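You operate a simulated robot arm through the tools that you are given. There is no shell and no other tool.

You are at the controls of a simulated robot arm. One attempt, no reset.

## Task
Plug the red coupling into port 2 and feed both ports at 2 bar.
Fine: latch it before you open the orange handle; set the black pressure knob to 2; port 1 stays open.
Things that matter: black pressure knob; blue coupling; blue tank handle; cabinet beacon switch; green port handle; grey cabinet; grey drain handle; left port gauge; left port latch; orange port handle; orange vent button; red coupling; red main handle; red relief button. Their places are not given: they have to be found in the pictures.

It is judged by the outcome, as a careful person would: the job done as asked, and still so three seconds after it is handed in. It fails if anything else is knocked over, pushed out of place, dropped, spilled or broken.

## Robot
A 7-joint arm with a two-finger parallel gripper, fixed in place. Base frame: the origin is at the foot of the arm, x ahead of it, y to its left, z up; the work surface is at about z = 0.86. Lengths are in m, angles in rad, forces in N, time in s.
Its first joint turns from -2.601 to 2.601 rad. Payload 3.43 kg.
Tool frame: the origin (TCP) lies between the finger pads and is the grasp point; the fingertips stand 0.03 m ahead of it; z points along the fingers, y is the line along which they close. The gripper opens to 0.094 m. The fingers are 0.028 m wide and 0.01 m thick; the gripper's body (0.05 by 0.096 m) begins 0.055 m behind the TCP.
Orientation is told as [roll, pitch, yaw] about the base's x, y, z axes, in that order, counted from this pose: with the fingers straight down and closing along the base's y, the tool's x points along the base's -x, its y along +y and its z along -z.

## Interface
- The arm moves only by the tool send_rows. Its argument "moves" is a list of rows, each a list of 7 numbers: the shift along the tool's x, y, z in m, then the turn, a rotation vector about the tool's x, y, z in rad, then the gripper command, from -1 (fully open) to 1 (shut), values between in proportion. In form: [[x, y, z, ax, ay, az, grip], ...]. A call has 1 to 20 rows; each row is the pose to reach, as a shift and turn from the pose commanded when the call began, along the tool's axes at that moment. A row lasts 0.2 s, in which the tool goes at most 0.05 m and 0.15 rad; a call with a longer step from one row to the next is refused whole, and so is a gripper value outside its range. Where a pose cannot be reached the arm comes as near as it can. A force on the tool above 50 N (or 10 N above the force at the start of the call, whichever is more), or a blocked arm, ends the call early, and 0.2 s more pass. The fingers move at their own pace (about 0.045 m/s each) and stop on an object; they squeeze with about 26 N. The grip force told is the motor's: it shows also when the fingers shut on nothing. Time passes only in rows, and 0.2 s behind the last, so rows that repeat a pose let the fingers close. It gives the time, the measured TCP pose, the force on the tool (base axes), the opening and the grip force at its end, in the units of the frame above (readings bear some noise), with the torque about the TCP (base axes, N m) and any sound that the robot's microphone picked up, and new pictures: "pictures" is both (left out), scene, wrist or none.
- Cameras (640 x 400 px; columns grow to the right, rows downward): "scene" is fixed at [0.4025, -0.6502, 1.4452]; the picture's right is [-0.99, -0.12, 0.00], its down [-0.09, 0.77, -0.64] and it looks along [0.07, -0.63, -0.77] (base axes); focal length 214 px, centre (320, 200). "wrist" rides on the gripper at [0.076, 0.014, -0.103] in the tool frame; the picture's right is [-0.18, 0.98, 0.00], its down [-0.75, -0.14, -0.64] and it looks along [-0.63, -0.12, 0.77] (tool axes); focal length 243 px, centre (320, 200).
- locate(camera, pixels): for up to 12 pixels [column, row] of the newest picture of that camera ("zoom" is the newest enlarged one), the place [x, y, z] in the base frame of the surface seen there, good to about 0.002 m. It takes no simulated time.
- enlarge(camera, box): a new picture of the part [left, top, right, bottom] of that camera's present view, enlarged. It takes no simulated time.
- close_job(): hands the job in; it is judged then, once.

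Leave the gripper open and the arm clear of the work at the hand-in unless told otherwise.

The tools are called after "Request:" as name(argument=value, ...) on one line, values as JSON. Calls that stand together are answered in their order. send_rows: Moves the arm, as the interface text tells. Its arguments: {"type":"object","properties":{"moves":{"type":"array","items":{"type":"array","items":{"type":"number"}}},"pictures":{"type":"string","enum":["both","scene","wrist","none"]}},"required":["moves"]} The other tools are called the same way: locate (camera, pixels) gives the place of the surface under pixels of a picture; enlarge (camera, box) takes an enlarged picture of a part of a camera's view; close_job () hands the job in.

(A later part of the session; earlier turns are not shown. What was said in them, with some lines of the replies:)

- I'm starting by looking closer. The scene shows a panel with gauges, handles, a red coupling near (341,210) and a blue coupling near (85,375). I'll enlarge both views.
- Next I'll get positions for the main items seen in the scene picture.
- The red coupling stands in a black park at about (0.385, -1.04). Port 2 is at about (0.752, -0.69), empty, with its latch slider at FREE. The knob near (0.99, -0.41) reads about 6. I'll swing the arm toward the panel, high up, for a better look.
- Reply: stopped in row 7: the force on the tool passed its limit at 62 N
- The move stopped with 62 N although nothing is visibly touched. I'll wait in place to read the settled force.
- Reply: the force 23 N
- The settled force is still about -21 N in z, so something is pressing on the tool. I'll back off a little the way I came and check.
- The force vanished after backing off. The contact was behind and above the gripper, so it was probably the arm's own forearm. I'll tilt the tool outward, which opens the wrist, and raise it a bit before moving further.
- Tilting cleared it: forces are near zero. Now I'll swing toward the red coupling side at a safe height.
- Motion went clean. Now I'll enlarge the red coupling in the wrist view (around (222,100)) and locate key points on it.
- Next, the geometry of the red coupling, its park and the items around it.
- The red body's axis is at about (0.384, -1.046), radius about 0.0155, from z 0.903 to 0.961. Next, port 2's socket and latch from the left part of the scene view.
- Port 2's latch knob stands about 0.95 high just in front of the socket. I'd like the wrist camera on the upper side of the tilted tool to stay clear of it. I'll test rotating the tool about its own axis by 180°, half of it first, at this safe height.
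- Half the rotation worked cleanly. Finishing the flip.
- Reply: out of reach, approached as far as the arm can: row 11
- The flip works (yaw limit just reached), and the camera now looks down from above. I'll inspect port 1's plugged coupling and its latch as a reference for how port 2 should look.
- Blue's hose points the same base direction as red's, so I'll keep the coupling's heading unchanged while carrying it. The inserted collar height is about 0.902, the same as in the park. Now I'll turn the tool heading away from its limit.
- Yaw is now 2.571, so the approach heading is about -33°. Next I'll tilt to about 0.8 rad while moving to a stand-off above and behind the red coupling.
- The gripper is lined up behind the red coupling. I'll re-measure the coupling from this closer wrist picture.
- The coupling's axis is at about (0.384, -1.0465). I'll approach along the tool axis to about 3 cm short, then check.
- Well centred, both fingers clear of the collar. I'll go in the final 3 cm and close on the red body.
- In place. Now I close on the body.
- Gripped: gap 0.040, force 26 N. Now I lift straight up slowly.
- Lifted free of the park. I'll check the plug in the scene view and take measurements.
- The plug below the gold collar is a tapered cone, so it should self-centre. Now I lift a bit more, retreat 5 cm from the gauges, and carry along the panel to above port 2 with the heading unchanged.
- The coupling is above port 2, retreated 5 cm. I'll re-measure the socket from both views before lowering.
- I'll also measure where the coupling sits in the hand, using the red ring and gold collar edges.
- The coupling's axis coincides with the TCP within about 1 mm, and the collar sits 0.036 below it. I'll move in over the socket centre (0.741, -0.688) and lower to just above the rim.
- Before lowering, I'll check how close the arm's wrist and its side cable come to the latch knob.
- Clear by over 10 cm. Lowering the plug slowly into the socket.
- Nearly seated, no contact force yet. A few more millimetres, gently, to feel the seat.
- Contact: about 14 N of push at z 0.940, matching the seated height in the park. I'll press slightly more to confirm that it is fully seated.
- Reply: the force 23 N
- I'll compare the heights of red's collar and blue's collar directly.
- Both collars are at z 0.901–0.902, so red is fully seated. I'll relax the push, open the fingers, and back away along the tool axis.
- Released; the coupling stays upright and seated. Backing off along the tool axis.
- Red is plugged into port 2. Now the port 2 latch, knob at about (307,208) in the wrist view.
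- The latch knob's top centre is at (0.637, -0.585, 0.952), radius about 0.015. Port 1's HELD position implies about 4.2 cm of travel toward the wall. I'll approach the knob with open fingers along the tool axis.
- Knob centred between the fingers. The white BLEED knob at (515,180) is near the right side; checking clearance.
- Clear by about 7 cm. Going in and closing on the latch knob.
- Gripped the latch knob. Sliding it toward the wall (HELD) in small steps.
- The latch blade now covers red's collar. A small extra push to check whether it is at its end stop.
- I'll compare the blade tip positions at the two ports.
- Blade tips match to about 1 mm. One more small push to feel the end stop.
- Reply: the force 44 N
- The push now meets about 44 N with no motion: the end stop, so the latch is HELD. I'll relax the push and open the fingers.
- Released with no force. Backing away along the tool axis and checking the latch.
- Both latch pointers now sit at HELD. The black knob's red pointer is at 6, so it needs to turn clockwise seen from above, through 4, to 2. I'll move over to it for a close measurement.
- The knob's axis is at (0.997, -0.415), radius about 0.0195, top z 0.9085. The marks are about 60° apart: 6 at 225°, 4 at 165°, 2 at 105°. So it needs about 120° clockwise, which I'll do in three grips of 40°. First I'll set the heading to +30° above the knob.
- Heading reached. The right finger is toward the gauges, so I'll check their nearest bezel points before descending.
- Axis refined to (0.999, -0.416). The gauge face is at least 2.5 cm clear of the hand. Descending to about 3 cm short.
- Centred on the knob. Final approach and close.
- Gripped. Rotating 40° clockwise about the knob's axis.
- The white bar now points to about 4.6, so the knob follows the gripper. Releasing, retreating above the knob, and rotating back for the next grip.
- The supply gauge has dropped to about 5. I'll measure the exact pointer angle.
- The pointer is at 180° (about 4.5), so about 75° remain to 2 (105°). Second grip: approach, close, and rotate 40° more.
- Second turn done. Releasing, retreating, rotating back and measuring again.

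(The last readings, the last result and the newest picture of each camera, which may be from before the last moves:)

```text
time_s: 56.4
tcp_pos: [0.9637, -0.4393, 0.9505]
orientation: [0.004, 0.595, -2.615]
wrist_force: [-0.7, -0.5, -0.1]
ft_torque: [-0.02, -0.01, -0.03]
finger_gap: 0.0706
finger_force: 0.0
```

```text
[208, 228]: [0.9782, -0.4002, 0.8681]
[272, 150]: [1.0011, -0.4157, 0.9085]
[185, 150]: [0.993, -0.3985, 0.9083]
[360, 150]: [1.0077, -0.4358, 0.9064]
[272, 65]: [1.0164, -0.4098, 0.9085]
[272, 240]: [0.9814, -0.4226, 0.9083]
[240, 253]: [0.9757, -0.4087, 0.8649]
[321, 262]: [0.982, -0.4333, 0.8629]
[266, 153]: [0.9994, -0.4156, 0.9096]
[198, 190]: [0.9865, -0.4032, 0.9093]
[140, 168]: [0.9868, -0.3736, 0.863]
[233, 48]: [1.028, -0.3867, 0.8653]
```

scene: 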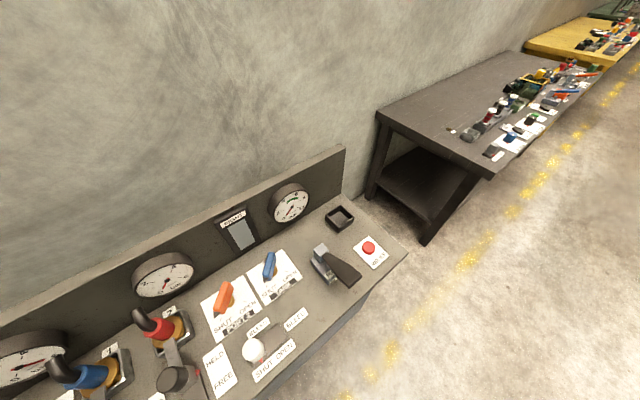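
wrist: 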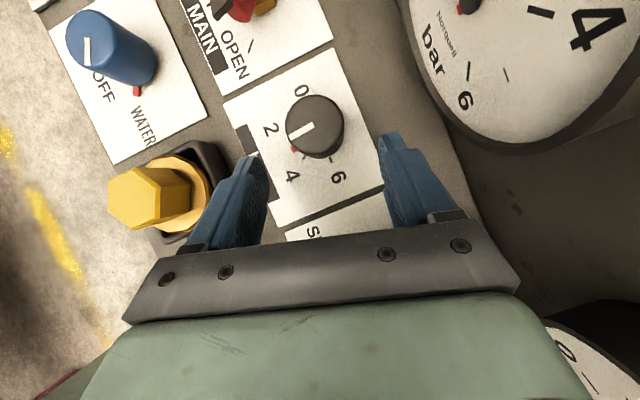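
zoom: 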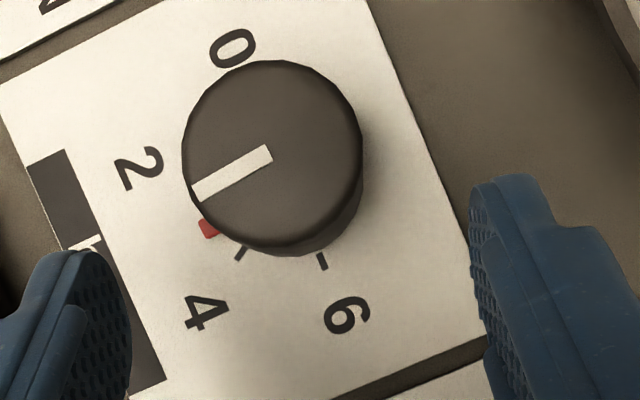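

The pointer is at about 141°, just past 4. About 36° remain. Third grip: rotate 35° more, then fine-check.

Request:
send_rows(moves=[[0.0008, -0.0006, 0.025, 0, 0, 0, -0.5], [0.0016, -0.0012, 0.045, 0, 0, 0, -0.5], [0.0022, -0.0016, 0.0552, 0, 0, 0, -0.5], [0.0022, -0.0016, 0.0552, 0, 0, 0, 1], [0.0022, -0.0016, 0.0552, 0, 0, 0, 1], [0.0022, -0.0016, 0.0552, 0, 0, 0, 1], [0.0022, -0.0016, 0.0552, 0, 0, 0, 1], [0.0022, -0.0026, 0.0552, -0.0571, 0, 0.0842, 1], [0.0024, -0.0036, 0.0553, -0.1142, 0, 0.1684, 1], [0.0026, -0.0046, 0.0555, -0.1713, 0, 0.2526, 1], [0.0029, -0.0055, 0.0556, -0.2284, 0, 0.3368, 1], [0.0032, -0.0064, 0.0559, -0.2855, 0, 0.421, 1], [0.0036, -0.0072, 0.0562, -0.3424, 0, 0.5049, 1], [0.0036, -0.0072, 0.0562, -0.3424, 0, 0.5049, 1]], pictures="wrist")

Request:
enlarge(camera="wrist", box=[200, 80, 440, 230])

```text
time_s: 59.4
tcp_pos: [0.9904, -0.4146, 0.9058]
orientation: [0.004, 0.598, 3.059]
wrist_force: [-5.2, 8.5, 7.5]
ft_torque: [0.82, 0.22, 0.06]
finger_gap: 0.041
finger_force: 45.2
```

wrist: 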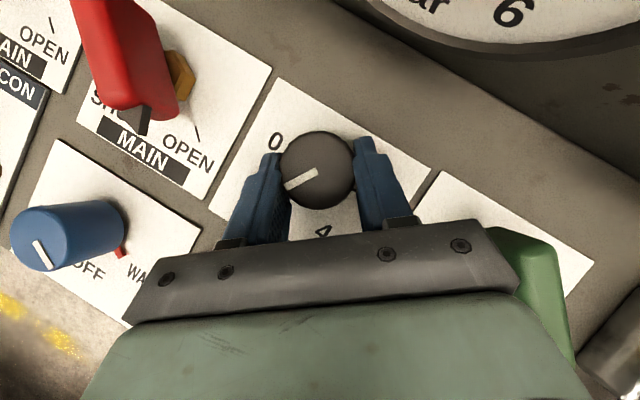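

```text
2.67 times, centred on (320, 155) of wrist
```

zoom: 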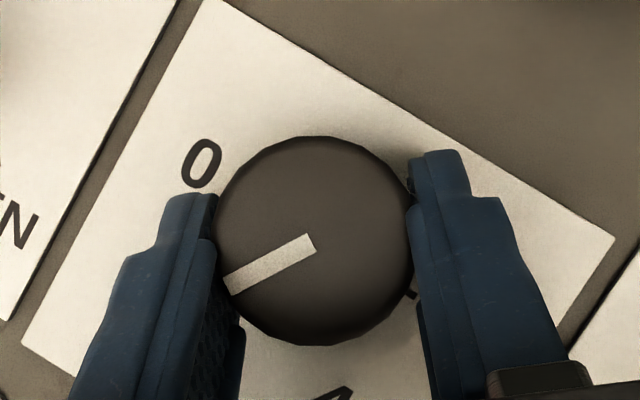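

The bar's angle computes to about 105°, which is the 2 mark. Releasing and backing off to check the pointer and gauges.

Request:
send_rows(moves=[[0, 0, 0, 0, 0, 0, -0.5], [0, 0, 0, 0, 0, 0, -0.5], [0, 0, 0, 0, 0, 0, -0.5], [0, 0, -0.03, 0, 0, 0, -0.5], [0, 0, -0.06, 0, 0, 0, -0.5], [0, 0, -0.1, 0, 0, 0, -0.5], [0, 0, -0.14, 0, 0, 0, -0.5], [0, 0, -0.16, 0, 0, 0, -0.5]], pictures="both")

Request:
enlarge(camera="wrist", box=[260, 60, 420, 160])

Request:
enlarge(camera="wrist", box=[280, 0, 640, 225])

Request:
enlarge(camera="scene", box=[0, 240, 256, 400])

```text
time_s: 61.2
tcp_pos: [0.9005, -0.4058, 1.0377]
orientation: [0.005, 0.595, 3.059]
wrist_force: [0.3, 0.0, -0.3]
ft_torque: [0.01, 0.02, -0.01]
finger_gap: 0.0705
finger_force: 0.1
```

scene: 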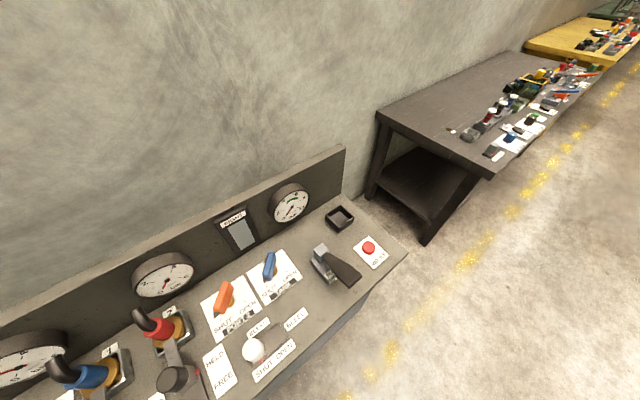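
wrist: 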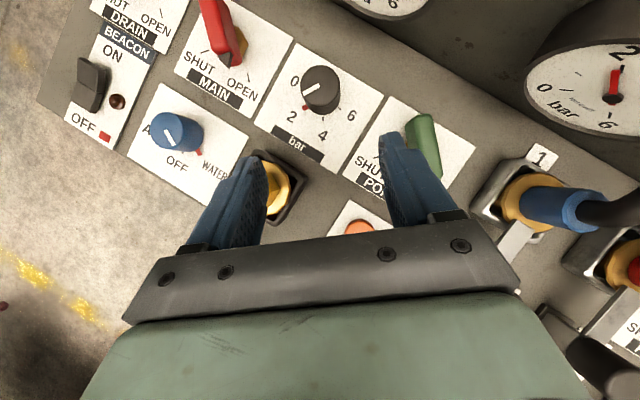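

```text
4.00 times, centred on (340, 110) of wrist
```

zoom: 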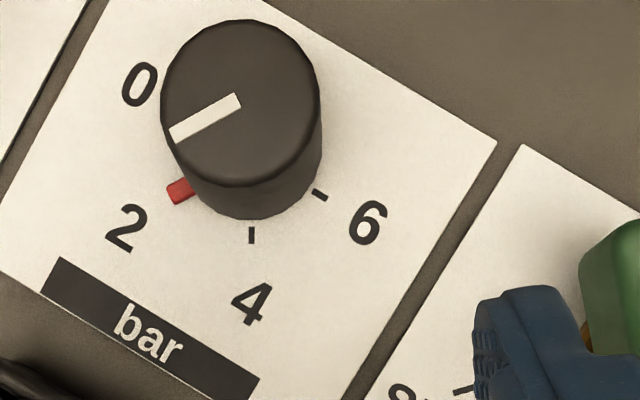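

```text
1.78 times, centred on (460, 112) of wrist
```

zoom: 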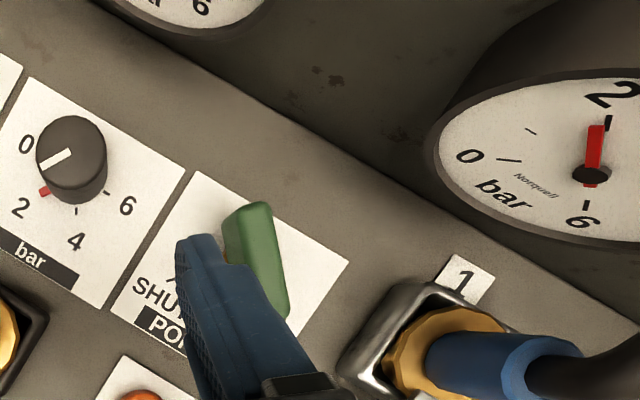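

```text
2.50 times, centred on (128, 320) of scene
```

zoom: 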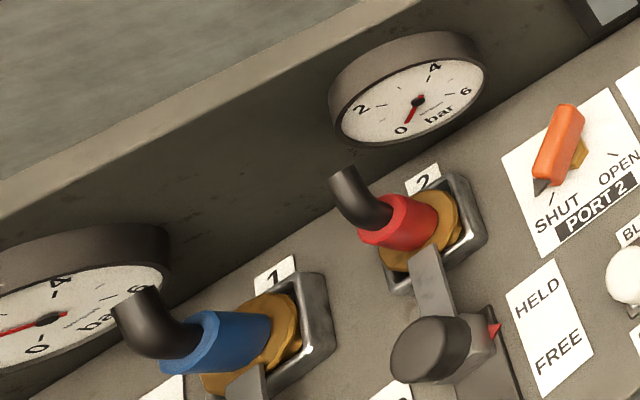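

The pointer sits over the 2 tick and port 1's gauge has dropped to about 2. I'll measure more exactly.

Request:
locate(camera="wrist", pixels=[[305, 107.75], [303, 109.5], [323, 118.8], [340, 108.8], [301, 86], [339, 86], [320, 67], [320, 104], [319, 84.5], [304, 93], [291.5, 117], [352, 115]])

Request:
enlarge(camera="wrist", box=[520, 30, 640, 140])

Request:
enlarge(camera="wrist", box=[270, 70, 360, 140])

```text
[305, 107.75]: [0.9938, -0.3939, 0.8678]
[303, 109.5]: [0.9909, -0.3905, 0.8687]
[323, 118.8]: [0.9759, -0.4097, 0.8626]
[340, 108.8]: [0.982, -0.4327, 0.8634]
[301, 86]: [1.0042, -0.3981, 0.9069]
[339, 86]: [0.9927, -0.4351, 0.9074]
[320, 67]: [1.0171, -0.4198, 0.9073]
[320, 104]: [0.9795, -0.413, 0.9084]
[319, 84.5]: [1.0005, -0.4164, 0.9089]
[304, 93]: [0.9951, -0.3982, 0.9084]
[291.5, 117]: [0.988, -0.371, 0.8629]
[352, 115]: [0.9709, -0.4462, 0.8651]
```

```text
3.64 times, centred on (580, 85) of wrist
```

zoom: 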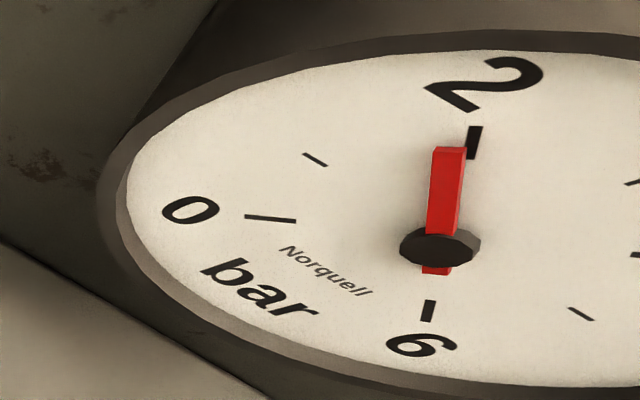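

```text
5.71 times, centred on (315, 105) of wrist
```

zoom: 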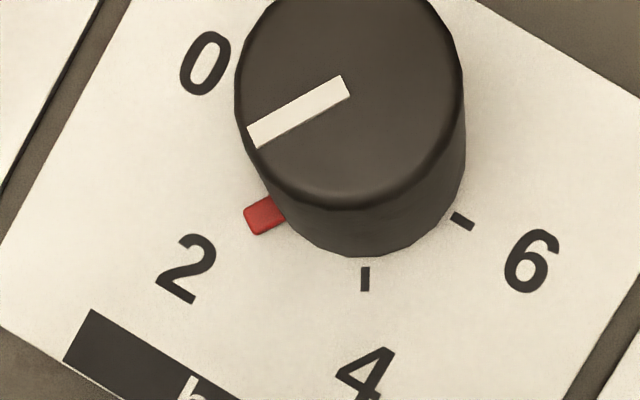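

The pointer is at about 104°, which is the 2 mark, and the port 1 gauge reads about 2. Now the orange handle. I'll move over for a close look.

Request:
send_rows(moves=[[-0.0181, 0.0248, -0.0145, -0.0212, -0.0163, 0.039, -0.5], [-0.0361, 0.0497, -0.029, -0.0424, -0.0325, 0.078, -0.5], [-0.0542, 0.0745, -0.0434, -0.0636, -0.0488, 0.117, -0.5], [-0.0723, 0.0994, -0.0579, -0.0848, -0.065, 0.156, -0.5], [-0.0903, 0.1242, -0.0724, -0.106, -0.0813, 0.195, -0.5], [-0.1084, 0.1491, -0.0869, -0.1272, -0.0975, 0.234, -0.5], [-0.1265, 0.1739, -0.1013, -0.1483, -0.1138, 0.2729, -0.5], [-0.1445, 0.1987, -0.1158, -0.1695, -0.13, 0.3119, -0.5], [-0.1626, 0.2236, -0.1303, -0.1907, -0.1463, 0.3509, -0.5], [-0.1807, 0.2484, -0.1448, -0.2119, -0.1625, 0.3899, -0.5], [-0.1987, 0.2733, -0.1592, -0.2331, -0.1788, 0.4289, -0.5], [-0.2168, 0.2981, -0.1737, -0.2543, -0.195, 0.4679, -0.5]], pictures="both")

```text
time_s: 63.8
tcp_pos: [0.6002, -0.68, 1.0609]
orientation: [0.003, 0.398, 2.526]
wrist_force: [0.6, -0.1, -0.2]
ft_torque: [0.0, 0.01, -0.01]
finger_gap: 0.0702
finger_force: 0.1
```

scene: 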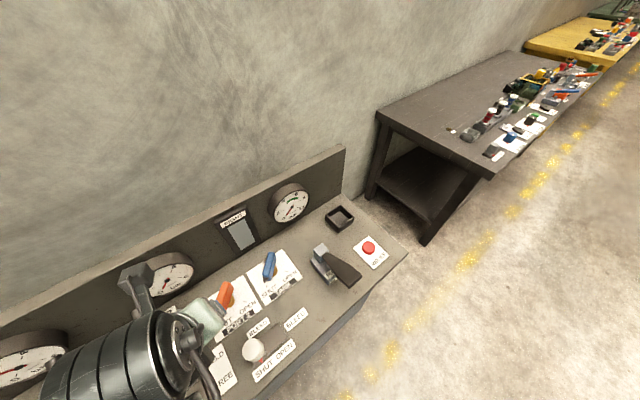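
wrist: 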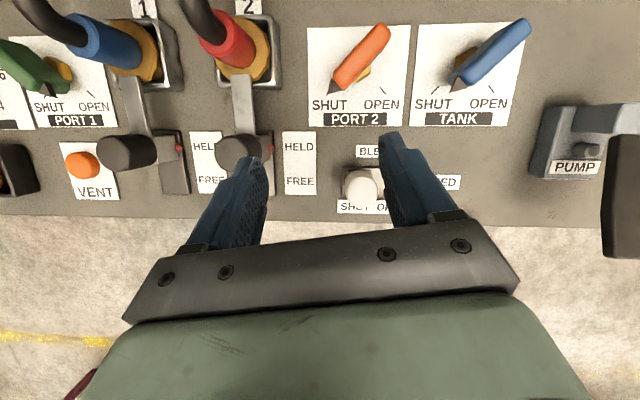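

Request:
enlarge(camera="wrist", box=[290, 10, 450, 140])

Request:
locate(camera="wrist", pixels=[[362, 55], [382, 28], [340, 84], [333, 92], [367, 72], [331, 90], [348, 75], [378, 40], [355, 50], [370, 62], [335, 80], [343, 90]])

```text
3.08 times, centred on (370, 75) of wrist
```

zoom: 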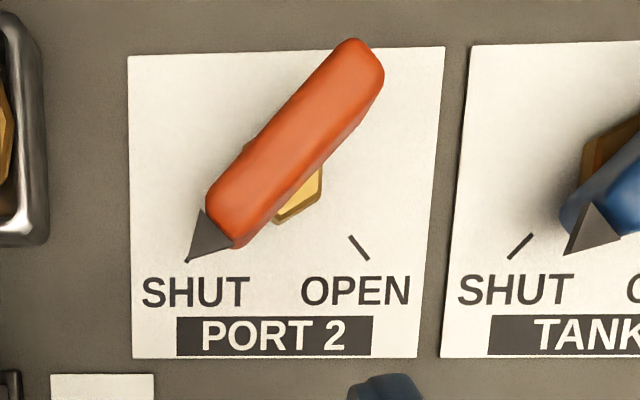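

```text
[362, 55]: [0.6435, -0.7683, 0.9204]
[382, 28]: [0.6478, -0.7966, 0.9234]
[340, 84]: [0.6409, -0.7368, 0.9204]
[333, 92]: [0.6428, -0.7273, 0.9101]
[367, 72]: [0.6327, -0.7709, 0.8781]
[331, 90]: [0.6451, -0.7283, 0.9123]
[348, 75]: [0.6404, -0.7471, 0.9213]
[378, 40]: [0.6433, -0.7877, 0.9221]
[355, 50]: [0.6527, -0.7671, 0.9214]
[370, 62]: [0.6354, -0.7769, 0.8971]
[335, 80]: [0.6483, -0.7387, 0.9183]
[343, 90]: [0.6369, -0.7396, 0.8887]
```

Request:
locate(camera="zoom", pixels=[[358, 247], [350, 236], [368, 260], [190, 262], [207, 215], [222, 245], [300, 205], [318, 180], [127, 57], [445, 47], [133, 357], [417, 357]])

Request:
locate(camera="zoom", pixels=[[350, 42], [380, 75], [372, 95], [335, 55], [290, 150], [240, 150], [300, 100], [255, 200], [245, 245], [290, 185], [520, 245], [585, 160]])

```text
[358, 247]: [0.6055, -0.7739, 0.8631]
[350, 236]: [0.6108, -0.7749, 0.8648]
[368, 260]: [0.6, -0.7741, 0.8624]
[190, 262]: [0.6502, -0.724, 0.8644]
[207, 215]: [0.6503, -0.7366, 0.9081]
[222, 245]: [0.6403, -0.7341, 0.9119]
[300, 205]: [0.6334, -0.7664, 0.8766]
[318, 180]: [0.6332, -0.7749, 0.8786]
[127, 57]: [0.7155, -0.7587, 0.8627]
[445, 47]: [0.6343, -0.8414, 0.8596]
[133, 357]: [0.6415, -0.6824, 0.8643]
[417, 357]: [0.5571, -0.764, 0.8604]
```

```text
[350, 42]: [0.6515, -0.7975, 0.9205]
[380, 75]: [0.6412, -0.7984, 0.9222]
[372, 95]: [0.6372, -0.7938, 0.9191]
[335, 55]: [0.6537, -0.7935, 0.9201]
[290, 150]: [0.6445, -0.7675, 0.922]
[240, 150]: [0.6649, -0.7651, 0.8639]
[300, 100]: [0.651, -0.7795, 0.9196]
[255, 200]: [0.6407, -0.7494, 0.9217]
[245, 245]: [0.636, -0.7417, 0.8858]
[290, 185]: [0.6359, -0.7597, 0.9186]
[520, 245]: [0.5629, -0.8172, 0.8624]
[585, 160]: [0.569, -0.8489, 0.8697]
```

The orange handle runs along y at x≈0.645 with its pivot at (0.645, -0.773), top z 0.922. Its pointer must swing 90° from +y (SHUT) to -x (OPEN). I'll close the fingers and come to its +x side near the pointer end, first above it.

Request:
send_rows(moves=[[0.0147, 0.0015, 0.0194, 0, 0.02, 0, 1], [0.0294, 0.003, 0.0388, 0, 0.041, 0, 1], [0.0442, 0.0045, 0.0582, 0, 0.061, 0, 1], [0.0589, 0.006, 0.0776, 0, 0.082, 0, 1], [0.0736, 0.0075, 0.097, 0, 0.102, 0, 1], [0.0736, 0.0075, 0.097, 0, 0.102, 0, 1]], pictures="both")

```text
time_s: 65.2
tcp_pos: [0.6816, -0.7475, 1.0014]
orientation: [0.004, 0.501, 2.525]
wrist_force: [0.5, 0.1, 0.5]
ft_torque: [0.0, 0.0, -0.01]
finger_gap: 0.0001
finger_force: 25.5
```

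scene: 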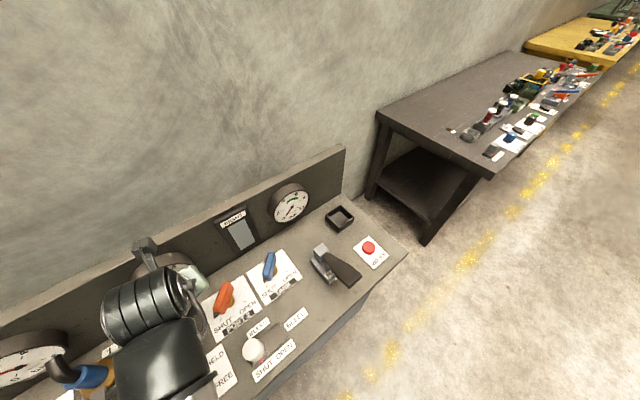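
wrist: 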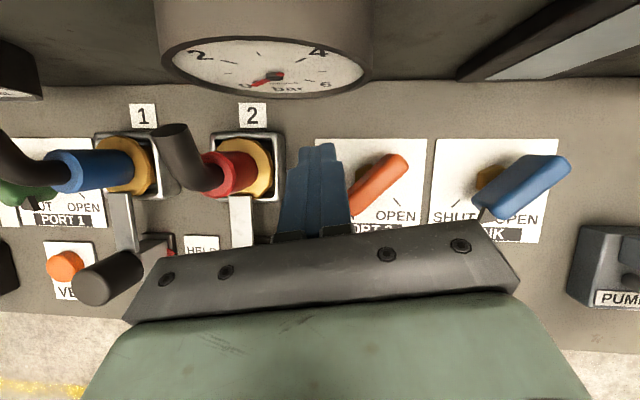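

Fingers closed, beside the handle. Checking the gauge's distance from the camera before descending.

Request:
locate(camera="wrist", pixels=[[265, 5], [265, 40], [180, 30], [350, 30], [265, 80], [345, 170], [375, 185], [405, 165], [395, 195], [355, 205], [318, 150], [230, 165]])

```text
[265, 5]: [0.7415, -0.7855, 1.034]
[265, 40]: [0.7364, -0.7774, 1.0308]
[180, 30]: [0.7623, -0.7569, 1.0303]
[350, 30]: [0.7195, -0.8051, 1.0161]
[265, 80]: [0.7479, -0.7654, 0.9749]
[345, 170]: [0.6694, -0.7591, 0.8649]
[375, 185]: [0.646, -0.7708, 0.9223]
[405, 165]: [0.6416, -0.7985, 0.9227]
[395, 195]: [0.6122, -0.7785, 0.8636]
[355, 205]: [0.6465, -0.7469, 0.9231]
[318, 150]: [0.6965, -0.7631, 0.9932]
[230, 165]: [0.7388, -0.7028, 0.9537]
```

The gauge front is about 2 cm away from the camera at its closest; acceptable. Descending beside the handle.

Request:
send_rows(moves=[[-0.0111, 0, 0.0203, 0, 0, 0, 1], [-0.0222, 0, 0.0405, 0, 0, 0, 1], [-0.0311, 0, 0.0567, 0, 0, 0, 1], [-0.0384, 0, 0.0701, 0, 0, 0, 1], [-0.0444, 0, 0.081, 0, 0, 0, 1], [-0.0444, 0, 0.081, 0, 0, 0, 1]], pictures="both")

```text
time_s: 66.6
tcp_pos: [0.6805, -0.7481, 0.9082]
orientation: [0.004, 0.502, 2.526]
wrist_force: [1.6, 0.7, 2.0]
ft_torque: [-0.02, 0.07, 0.0]
finger_gap: 0.0001
finger_force: 26.2
```

scene: 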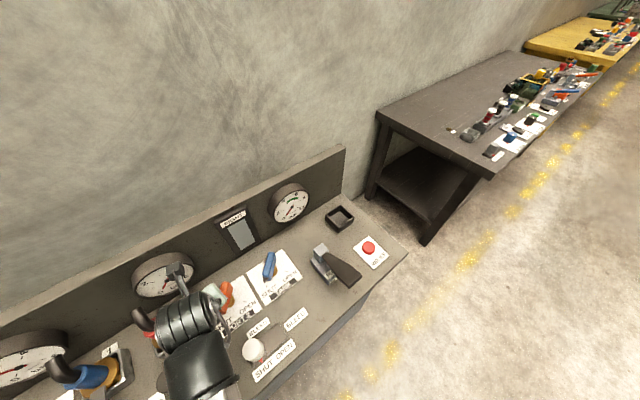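
wrist: 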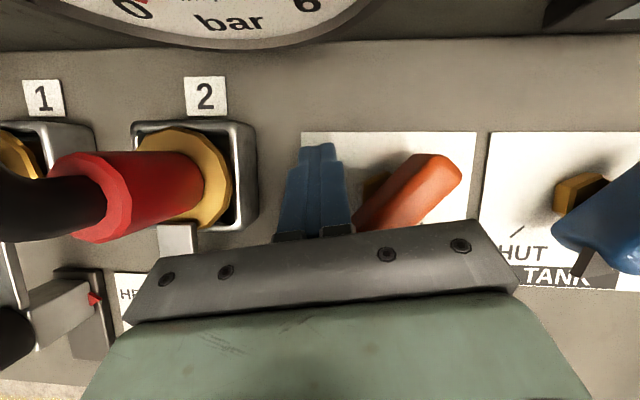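

Fingers are just beside the handle. I'll push its pointer end toward -x along an arc, halfway first.

Request:
send_rows(moves=[[-0.0082, 0.0016, -0.0045, 0, 0, 0, 1], [-0.0125, 0.0032, -0.0068, 0, 0, 0, 1], [-0.0168, 0.0049, -0.0092, 0, 0, 0, 1], [-0.0209, 0.007, -0.0115, 0, 0, 0, 1], [-0.025, 0.009, -0.0137, 0, 0, 0, 1], [-0.029, 0.0111, -0.016, 0, 0, 0, 1], [-0.0331, 0.0132, -0.0182, 0, 0, 0, 1]], pictures="both")

```text
time_s: 68.2
tcp_pos: [0.6424, -0.7365, 0.9086]
orientation: [0.004, 0.5, 2.526]
wrist_force: [0.2, 1.2, 0.1]
ft_torque: [0.01, -0.02, 0.0]
finger_gap: 0.0
finger_force: 26.0
```

scene: 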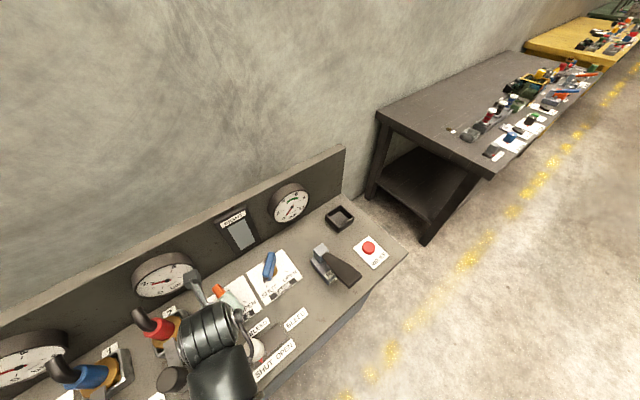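
wrist: 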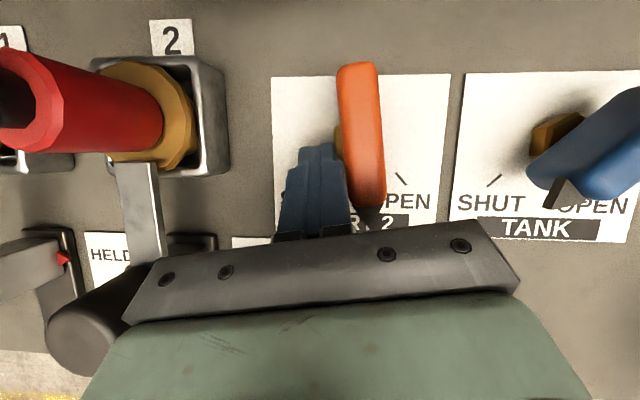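

Halfway, smoothly and with almost no force. Continuing the arc to OPEN.

Request:
send_rows(moves=[[-0.0061, 0.0042, -0.0033, 0, 0, 0, 1], [-0.0087, 0.0069, -0.0047, 0, 0, 0, 1], [-0.0113, 0.0096, -0.0061, 0, 0, 0, 1], [-0.0135, 0.0122, -0.0073, 0, 0, 0, 1], [-0.0156, 0.0149, -0.0085, 0, 0, 0, 1], [-0.0172, 0.0175, -0.0094, 0, 0, 0, 1], [-0.0188, 0.02, -0.0103, 0, 0, 0, 1]], pictures="both")

Request:
enlarge(camera="wrist", box=[240, 60, 480, 220])

```text
time_s: 69.8
tcp_pos: [0.6161, -0.7374, 0.9076]
orientation: [-0.003, 0.502, 2.526]
wrist_force: [25.9, 26.7, -1.6]
ft_torque: [0.54, -0.46, 0.98]
finger_gap: 0.0
finger_force: 26.3
```

scene: 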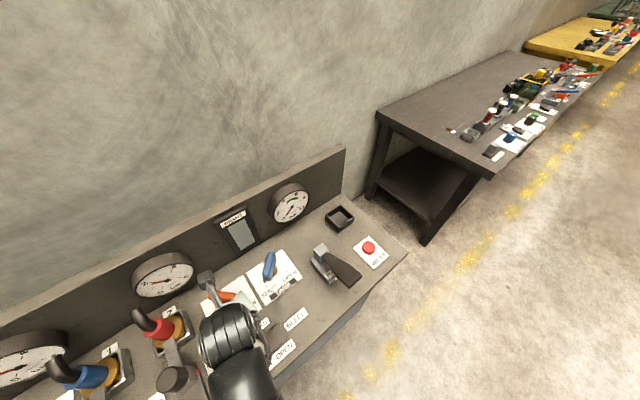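
wrist: 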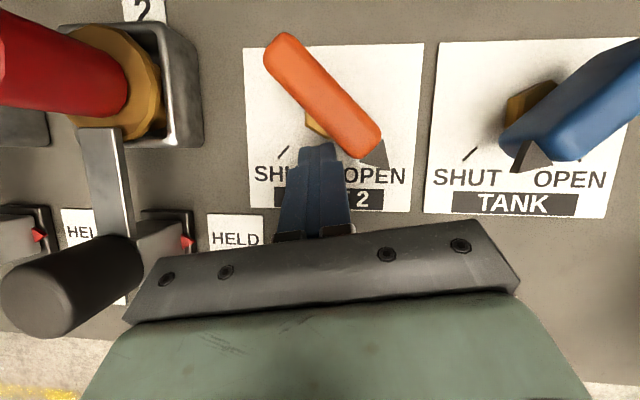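

```text
2.50 times, centred on (360, 140) of wrist
```

zoom: 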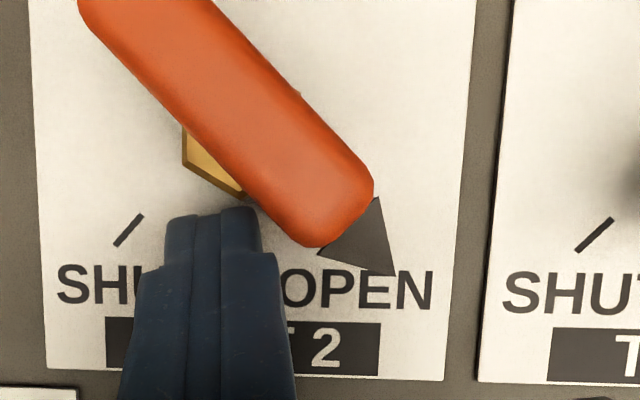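

The pointer is at OPEN and there's 37 N against the end stop. I'll back off sideways away from the handle, then lift clear.

Request:
send_rows(moves=[[0, -0.008, 0, 0, 0, 0, 1], [0, -0.016, 0, 0, 0, 0, 1], [0.0144, -0.016, -0.0263, 0, 0, 0, 1], [0.0337, -0.016, -0.0614, 0, 0, 0, 1], [0.0529, -0.016, -0.0964, 0, 0, 0, 1], [0.0529, -0.016, -0.0964, 0, 0, 0, -0.5], [0.0529, -0.016, -0.0964, 0, 0, 0, -0.5]], pictures="both")

Request:
enlarge(camera="wrist", box=[200, 0, 520, 200])

Request:
enlarge(camera="scene", box=[0, 240, 256, 400])

```text
time_s: 71.4
tcp_pos: [0.6226, -0.7276, 1.0182]
orientation: [0.004, 0.499, 2.525]
wrist_force: [1.0, 0.3, -0.7]
ft_torque: [-0.02, 0.0, -0.01]
finger_gap: 0.0507
finger_force: 0.0
```

scene: 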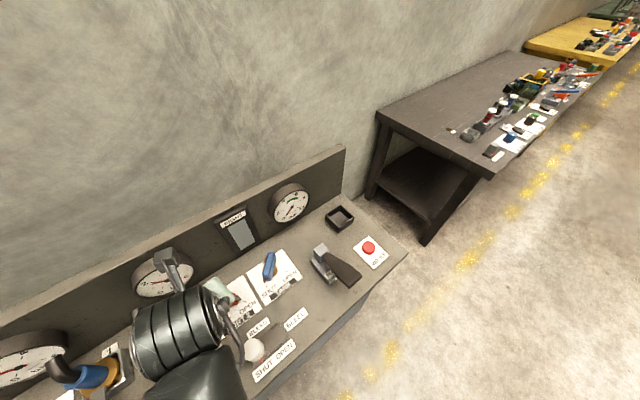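
wrist: 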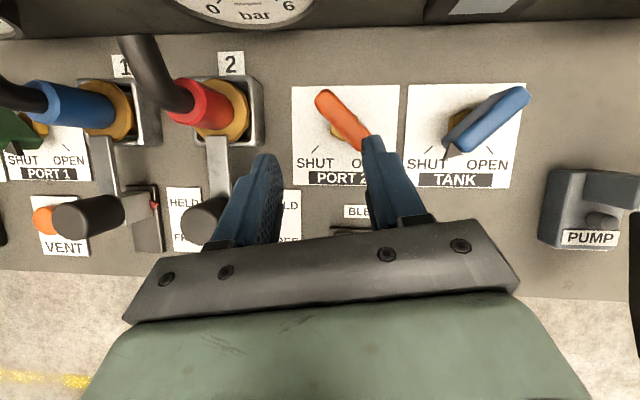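

```text
2.00 times, centred on (360, 100) of wrist
```

zoom: 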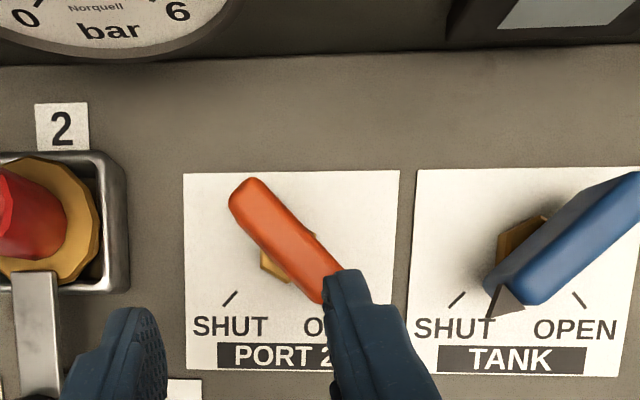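

```text
2.50 times, centred on (128, 320) of scene
```

zoom: 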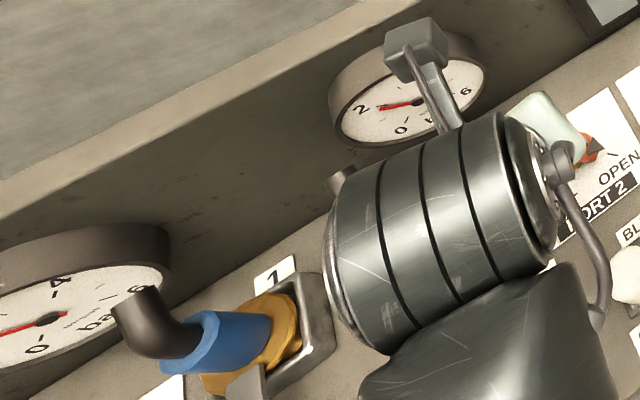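

Port 2's gauge now reads 2. I'll raise the arm, then move it away so everything can be checked.

Request:
send_rows(moves=[[0, 0, -0.03, 0, 0, 0, -0.5], [0, 0, -0.07, 0, 0, 0, -0.5], [0, 0, -0.11, 0, 0, 0, -0.5], [0, 0, -0.14, 0, 0, 0, -0.5]], pictures="both")

Request:
enlarge(camera="wrist", box=[0, 0, 400, 220])

```text
time_s: 72.4
tcp_pos: [0.5686, -0.6886, 1.1418]
orientation: [0.003, 0.5, 2.527]
wrist_force: [-0.7, 0.1, 0.5]
ft_torque: [-0.02, 0.01, -0.01]
finger_gap: 0.0704
finger_force: 0.1
```

scene: 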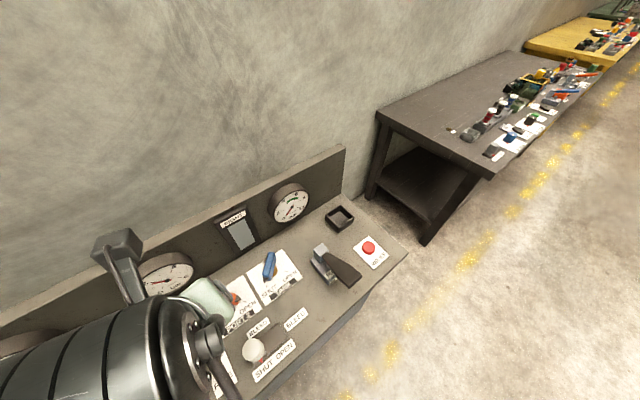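
wrist: 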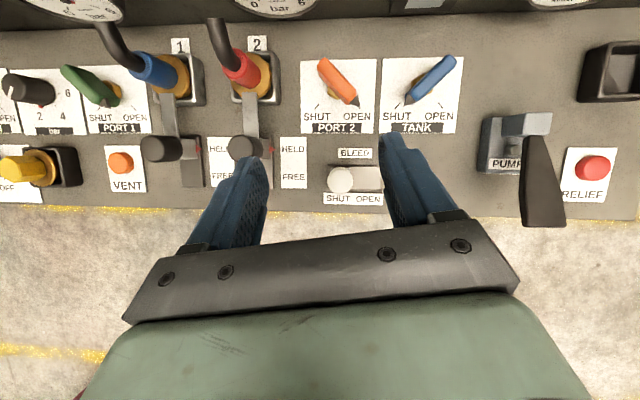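

```text
1.60 times, centred on (200, 110) of wrist
```

zoom: 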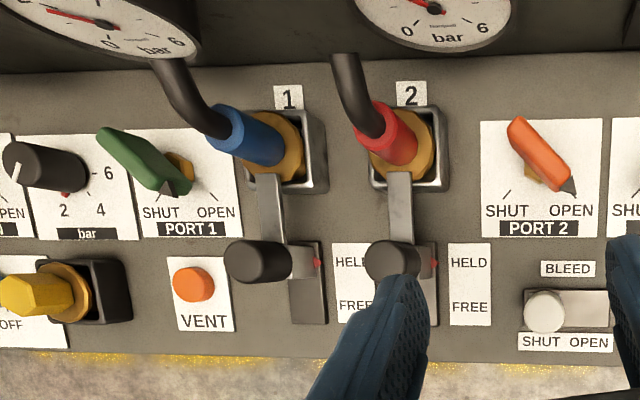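

Everything looks as intended. I'll move the arm off to the left side, clear of the panel's active part, to check all gauges and handles in the scene view.

Request:
send_rows(moves=[[0.0018, -0.0367, -0.0005, 0.0183, 0, -0.0334, -0.5], [0.0036, -0.0733, -0.001, 0.0365, 0, -0.0668, -0.5], [0.0054, -0.11, -0.0015, 0.0548, 0, -0.1002, -0.5], [0.0072, -0.1467, -0.0019, 0.073, 0, -0.1337, -0.5], [0.009, -0.1834, -0.0024, 0.0913, 0, -0.1671, -0.5], [0.0108, -0.22, -0.0029, 0.1095, 0, -0.2005, -0.5], [0.0126, -0.2567, -0.0034, 0.1278, 0, -0.2339, -0.5], [0.0143, -0.2934, -0.0039, 0.146, 0, -0.2673, -0.5], [0.0161, -0.33, -0.0044, 0.1643, 0, -0.3007, -0.5], [0.0179, -0.3667, -0.0049, 0.1825, 0, -0.3341, -0.5], [0.0197, -0.4034, -0.0053, 0.2008, 0, -0.3676, -0.5], [0.0215, -0.4401, -0.0058, 0.219, 0, -0.401, -0.5], [0.0233, -0.4767, -0.0063, 0.2373, 0, -0.4344, -0.5], [0.0251, -0.5134, -0.0068, 0.2555, 0, -0.4678, -0.5]], pictures="both")

Request:
enlarge(camera="scene", box=[0, 240, 256, 400])

Request:
enlarge(camera="wrist", box=[240, 0, 560, 200])

```text
time_s: 75.4
tcp_pos: [0.8807, -0.281, 1.1569]
orientation: [0.005, 0.498, 3.058]
wrist_force: [0.0, -0.5, -0.2]
ft_torque: [-0.01, -0.02, -0.01]
finger_gap: 0.0705
finger_force: 0.0
```

scene: 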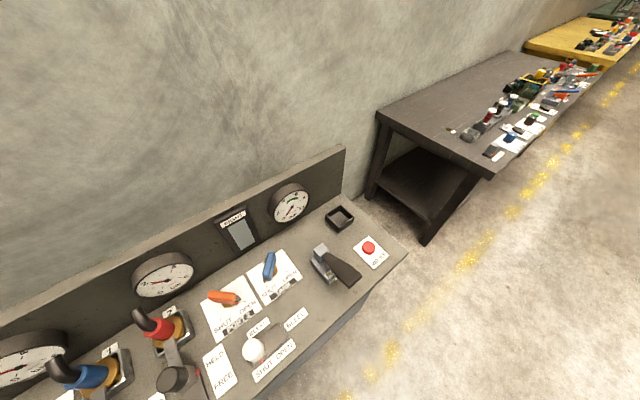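
wrist: 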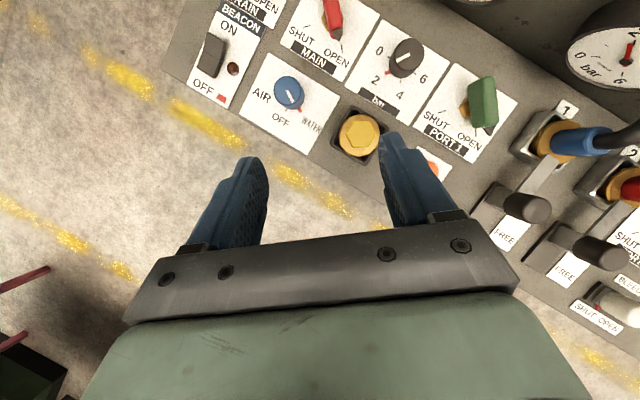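

```text
2.50 times, centred on (128, 320) of scene
```

zoom: 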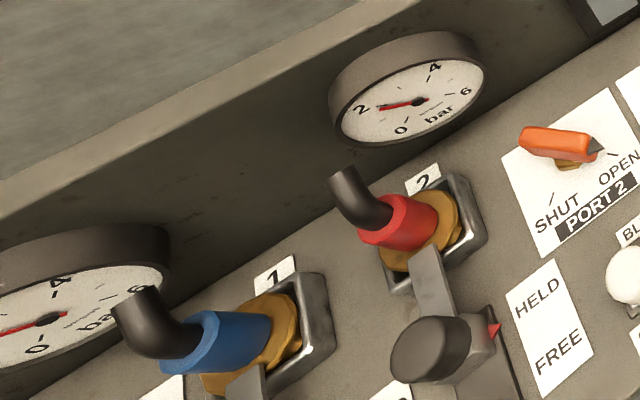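

```text
2.00 times, centred on (400, 100) of wrist
```

zoom: 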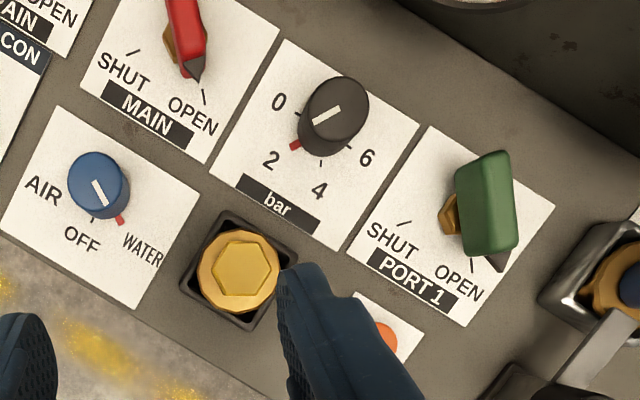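

Checking gauge 2, gauge 1 and the knob more closely.

Request:
enlarge(camera="scene", box=[125, 245, 205, 305])

Request:
enlarge(camera="wrist", box=[365, 30, 445, 110])

Request:
enlarge(camera="wrist", box=[560, 0, 640, 100])

Request:
enlarge(camera="scene", box=[0, 320, 90, 400])

```text
6.67 times, centred on (165, 275) of scene
```

zoom: 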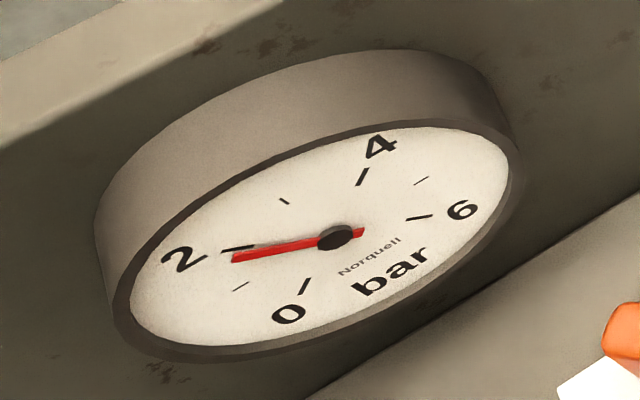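

```text
5.00 times, centred on (405, 70) of wrist
```

zoom: 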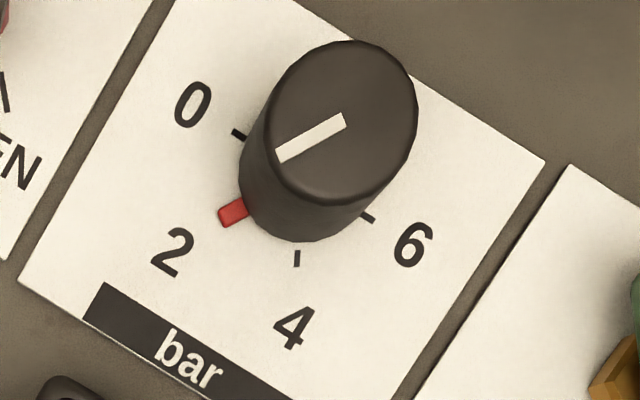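

```text
4.00 times, centred on (600, 50) of wrist
```

zoom: 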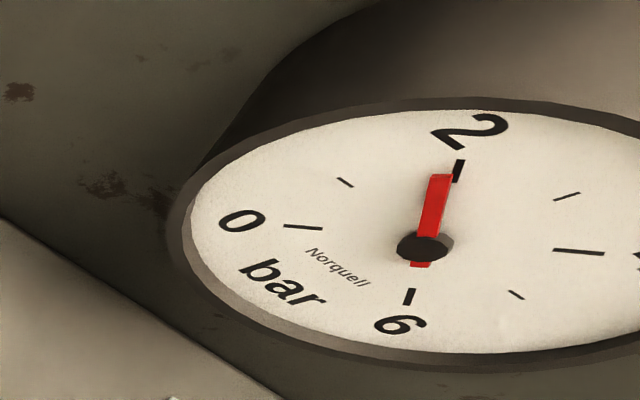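

```text
5.00 times, centred on (45, 360) of scene
```

zoom: 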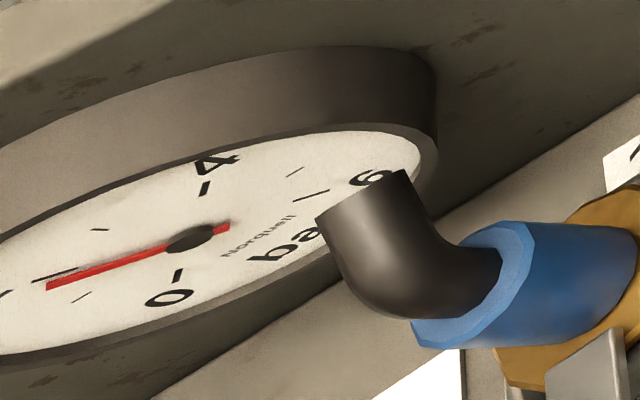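

Both gauges read about 2, the knob pointer is on the 2 mark, port 1's handle is still OPEN, and both latches are HELD. I'll open the gripper fully, rise a little more, wait a few seconds, and confirm nothing drifts.

Request:
send_rows(moves=[[0.0128, 0, -0.0234, 0, 0, 0, -1], [0.0256, 0, -0.0469, 0, 0, 0, -1], [0.0383, 0, -0.0703, 0, 0, 0, -1], [0.0383, 0, -0.0703, 0, 0, 0, -1], [0.0383, 0, -0.0703, 0, 0, 0, -1], [0.0383, 0, -0.0703, 0, 0, 0, -1], [0.0383, 0, -0.0703, 0, 0, 0, -1], [0.0383, 0, -0.0703, 0, 0, 0, -1], [0.0383, 0, -0.0703, 0, 0, 0, -1], [0.0383, 0, -0.0703, 0, 0, 0, -1], [0.0383, 0, -0.0703, 0, 0, 0, -1], [0.0383, 0, -0.0703, 0, 0, 0, -1], [0.0383, 0, -0.0703, 0, 0, 0, -1], [0.0383, 0, -0.0703, 0, 0, 0, -1]], pictures="both")

Request:
enlarge(camera="scene", box=[0, 240, 256, 400])

Request:
enlarge(camera="scene", box=[140, 160, 420, 400])

Request:
enlarge(camera="wrist", box=[160, 0, 640, 300])

```text
time_s: 78.4
tcp_pos: [0.88, -0.2799, 1.2376]
orientation: [0.004, 0.497, 3.061]
wrist_force: [-0.1, -1.3, -0.5]
ft_torque: [0.01, -0.01, -0.02]
finger_gap: 0.094
finger_force: 0.0
```

scene: 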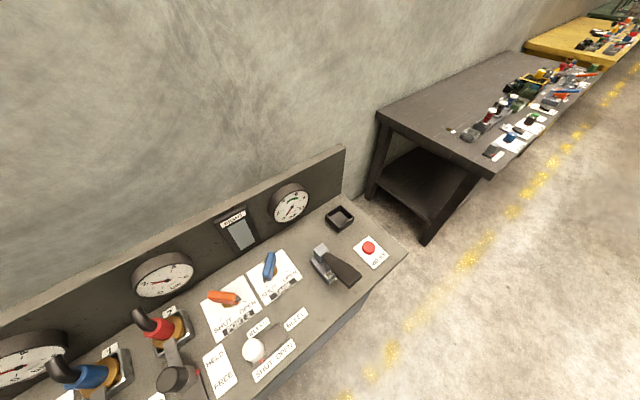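
wrist: 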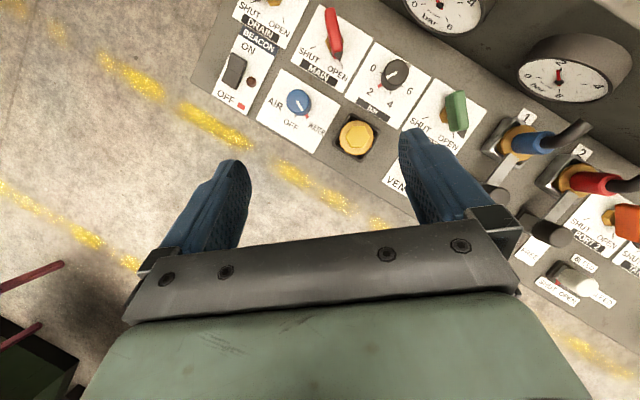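

```text
2.50 times, centred on (128, 320) of scene
```

zoom: 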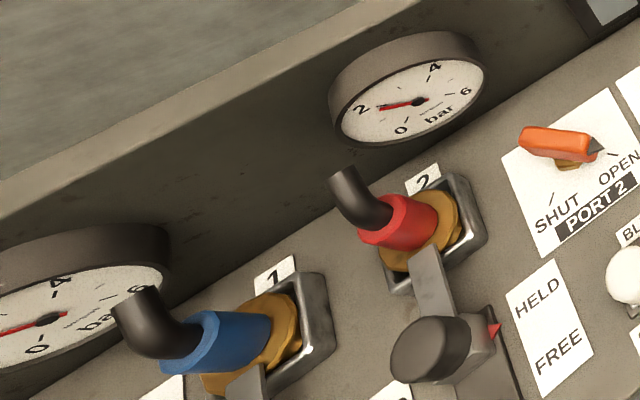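

```text
1.67 times, centred on (280, 280) of scene
```

zoom: 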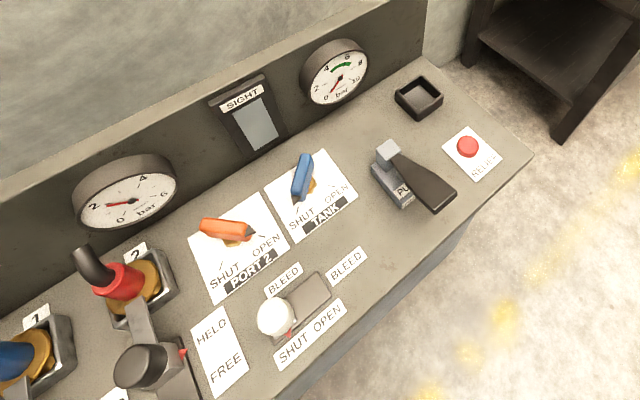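

```text
1.33 times, centred on (400, 150) of wrist
```

zoom: 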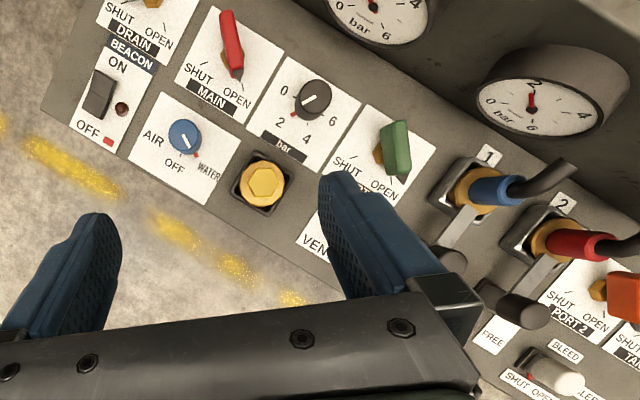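

Everything is stable:
- The red coupling is seated in port 2 and its latch is at HELD.
- The orange handle is at OPEN and the black knob is on 2.
- Both port gauges read about 2 bar and port 1 is still open.
- The other controls look unchanged.
- The gripper is open and the arm is clear.

Handing in the job.

Request:
close_job()

```text
The job is handed in.
```

The red coupling is plugged into port 2 and latched, and both ports are being fed at about 2 bar. I handed the job in; no verdict came back.

- **Coupling and latch:** the red collar sits at the same height as the blue one. I slid the port 2 latch to its end stop at HELD before opening the orange handle.
- **Pressure:** the black knob's pointer is on the 2 mark. Both port gauges read about 2 bar, perhaps slightly under (around 1.9–2.0). I set the pressure before opening port 2.
- **Port 2 valve:** the orange handle is against its stop at OPEN.
- **Port 1:** the green handle is still at OPEN, and I did not touch the blue coupling or its latch.
- **Everything else:** the other controls look unchanged and nothing was knocked over.

Early on, the arm stopped once with 62 N on the tool, well above the panel. I think it touched its own forearm. It cleared when I backed off, and I saw no effect on the panel.

Nothing moved over about two seconds of waiting before hand-in. The gripper is open and the arm is clear of the panel.
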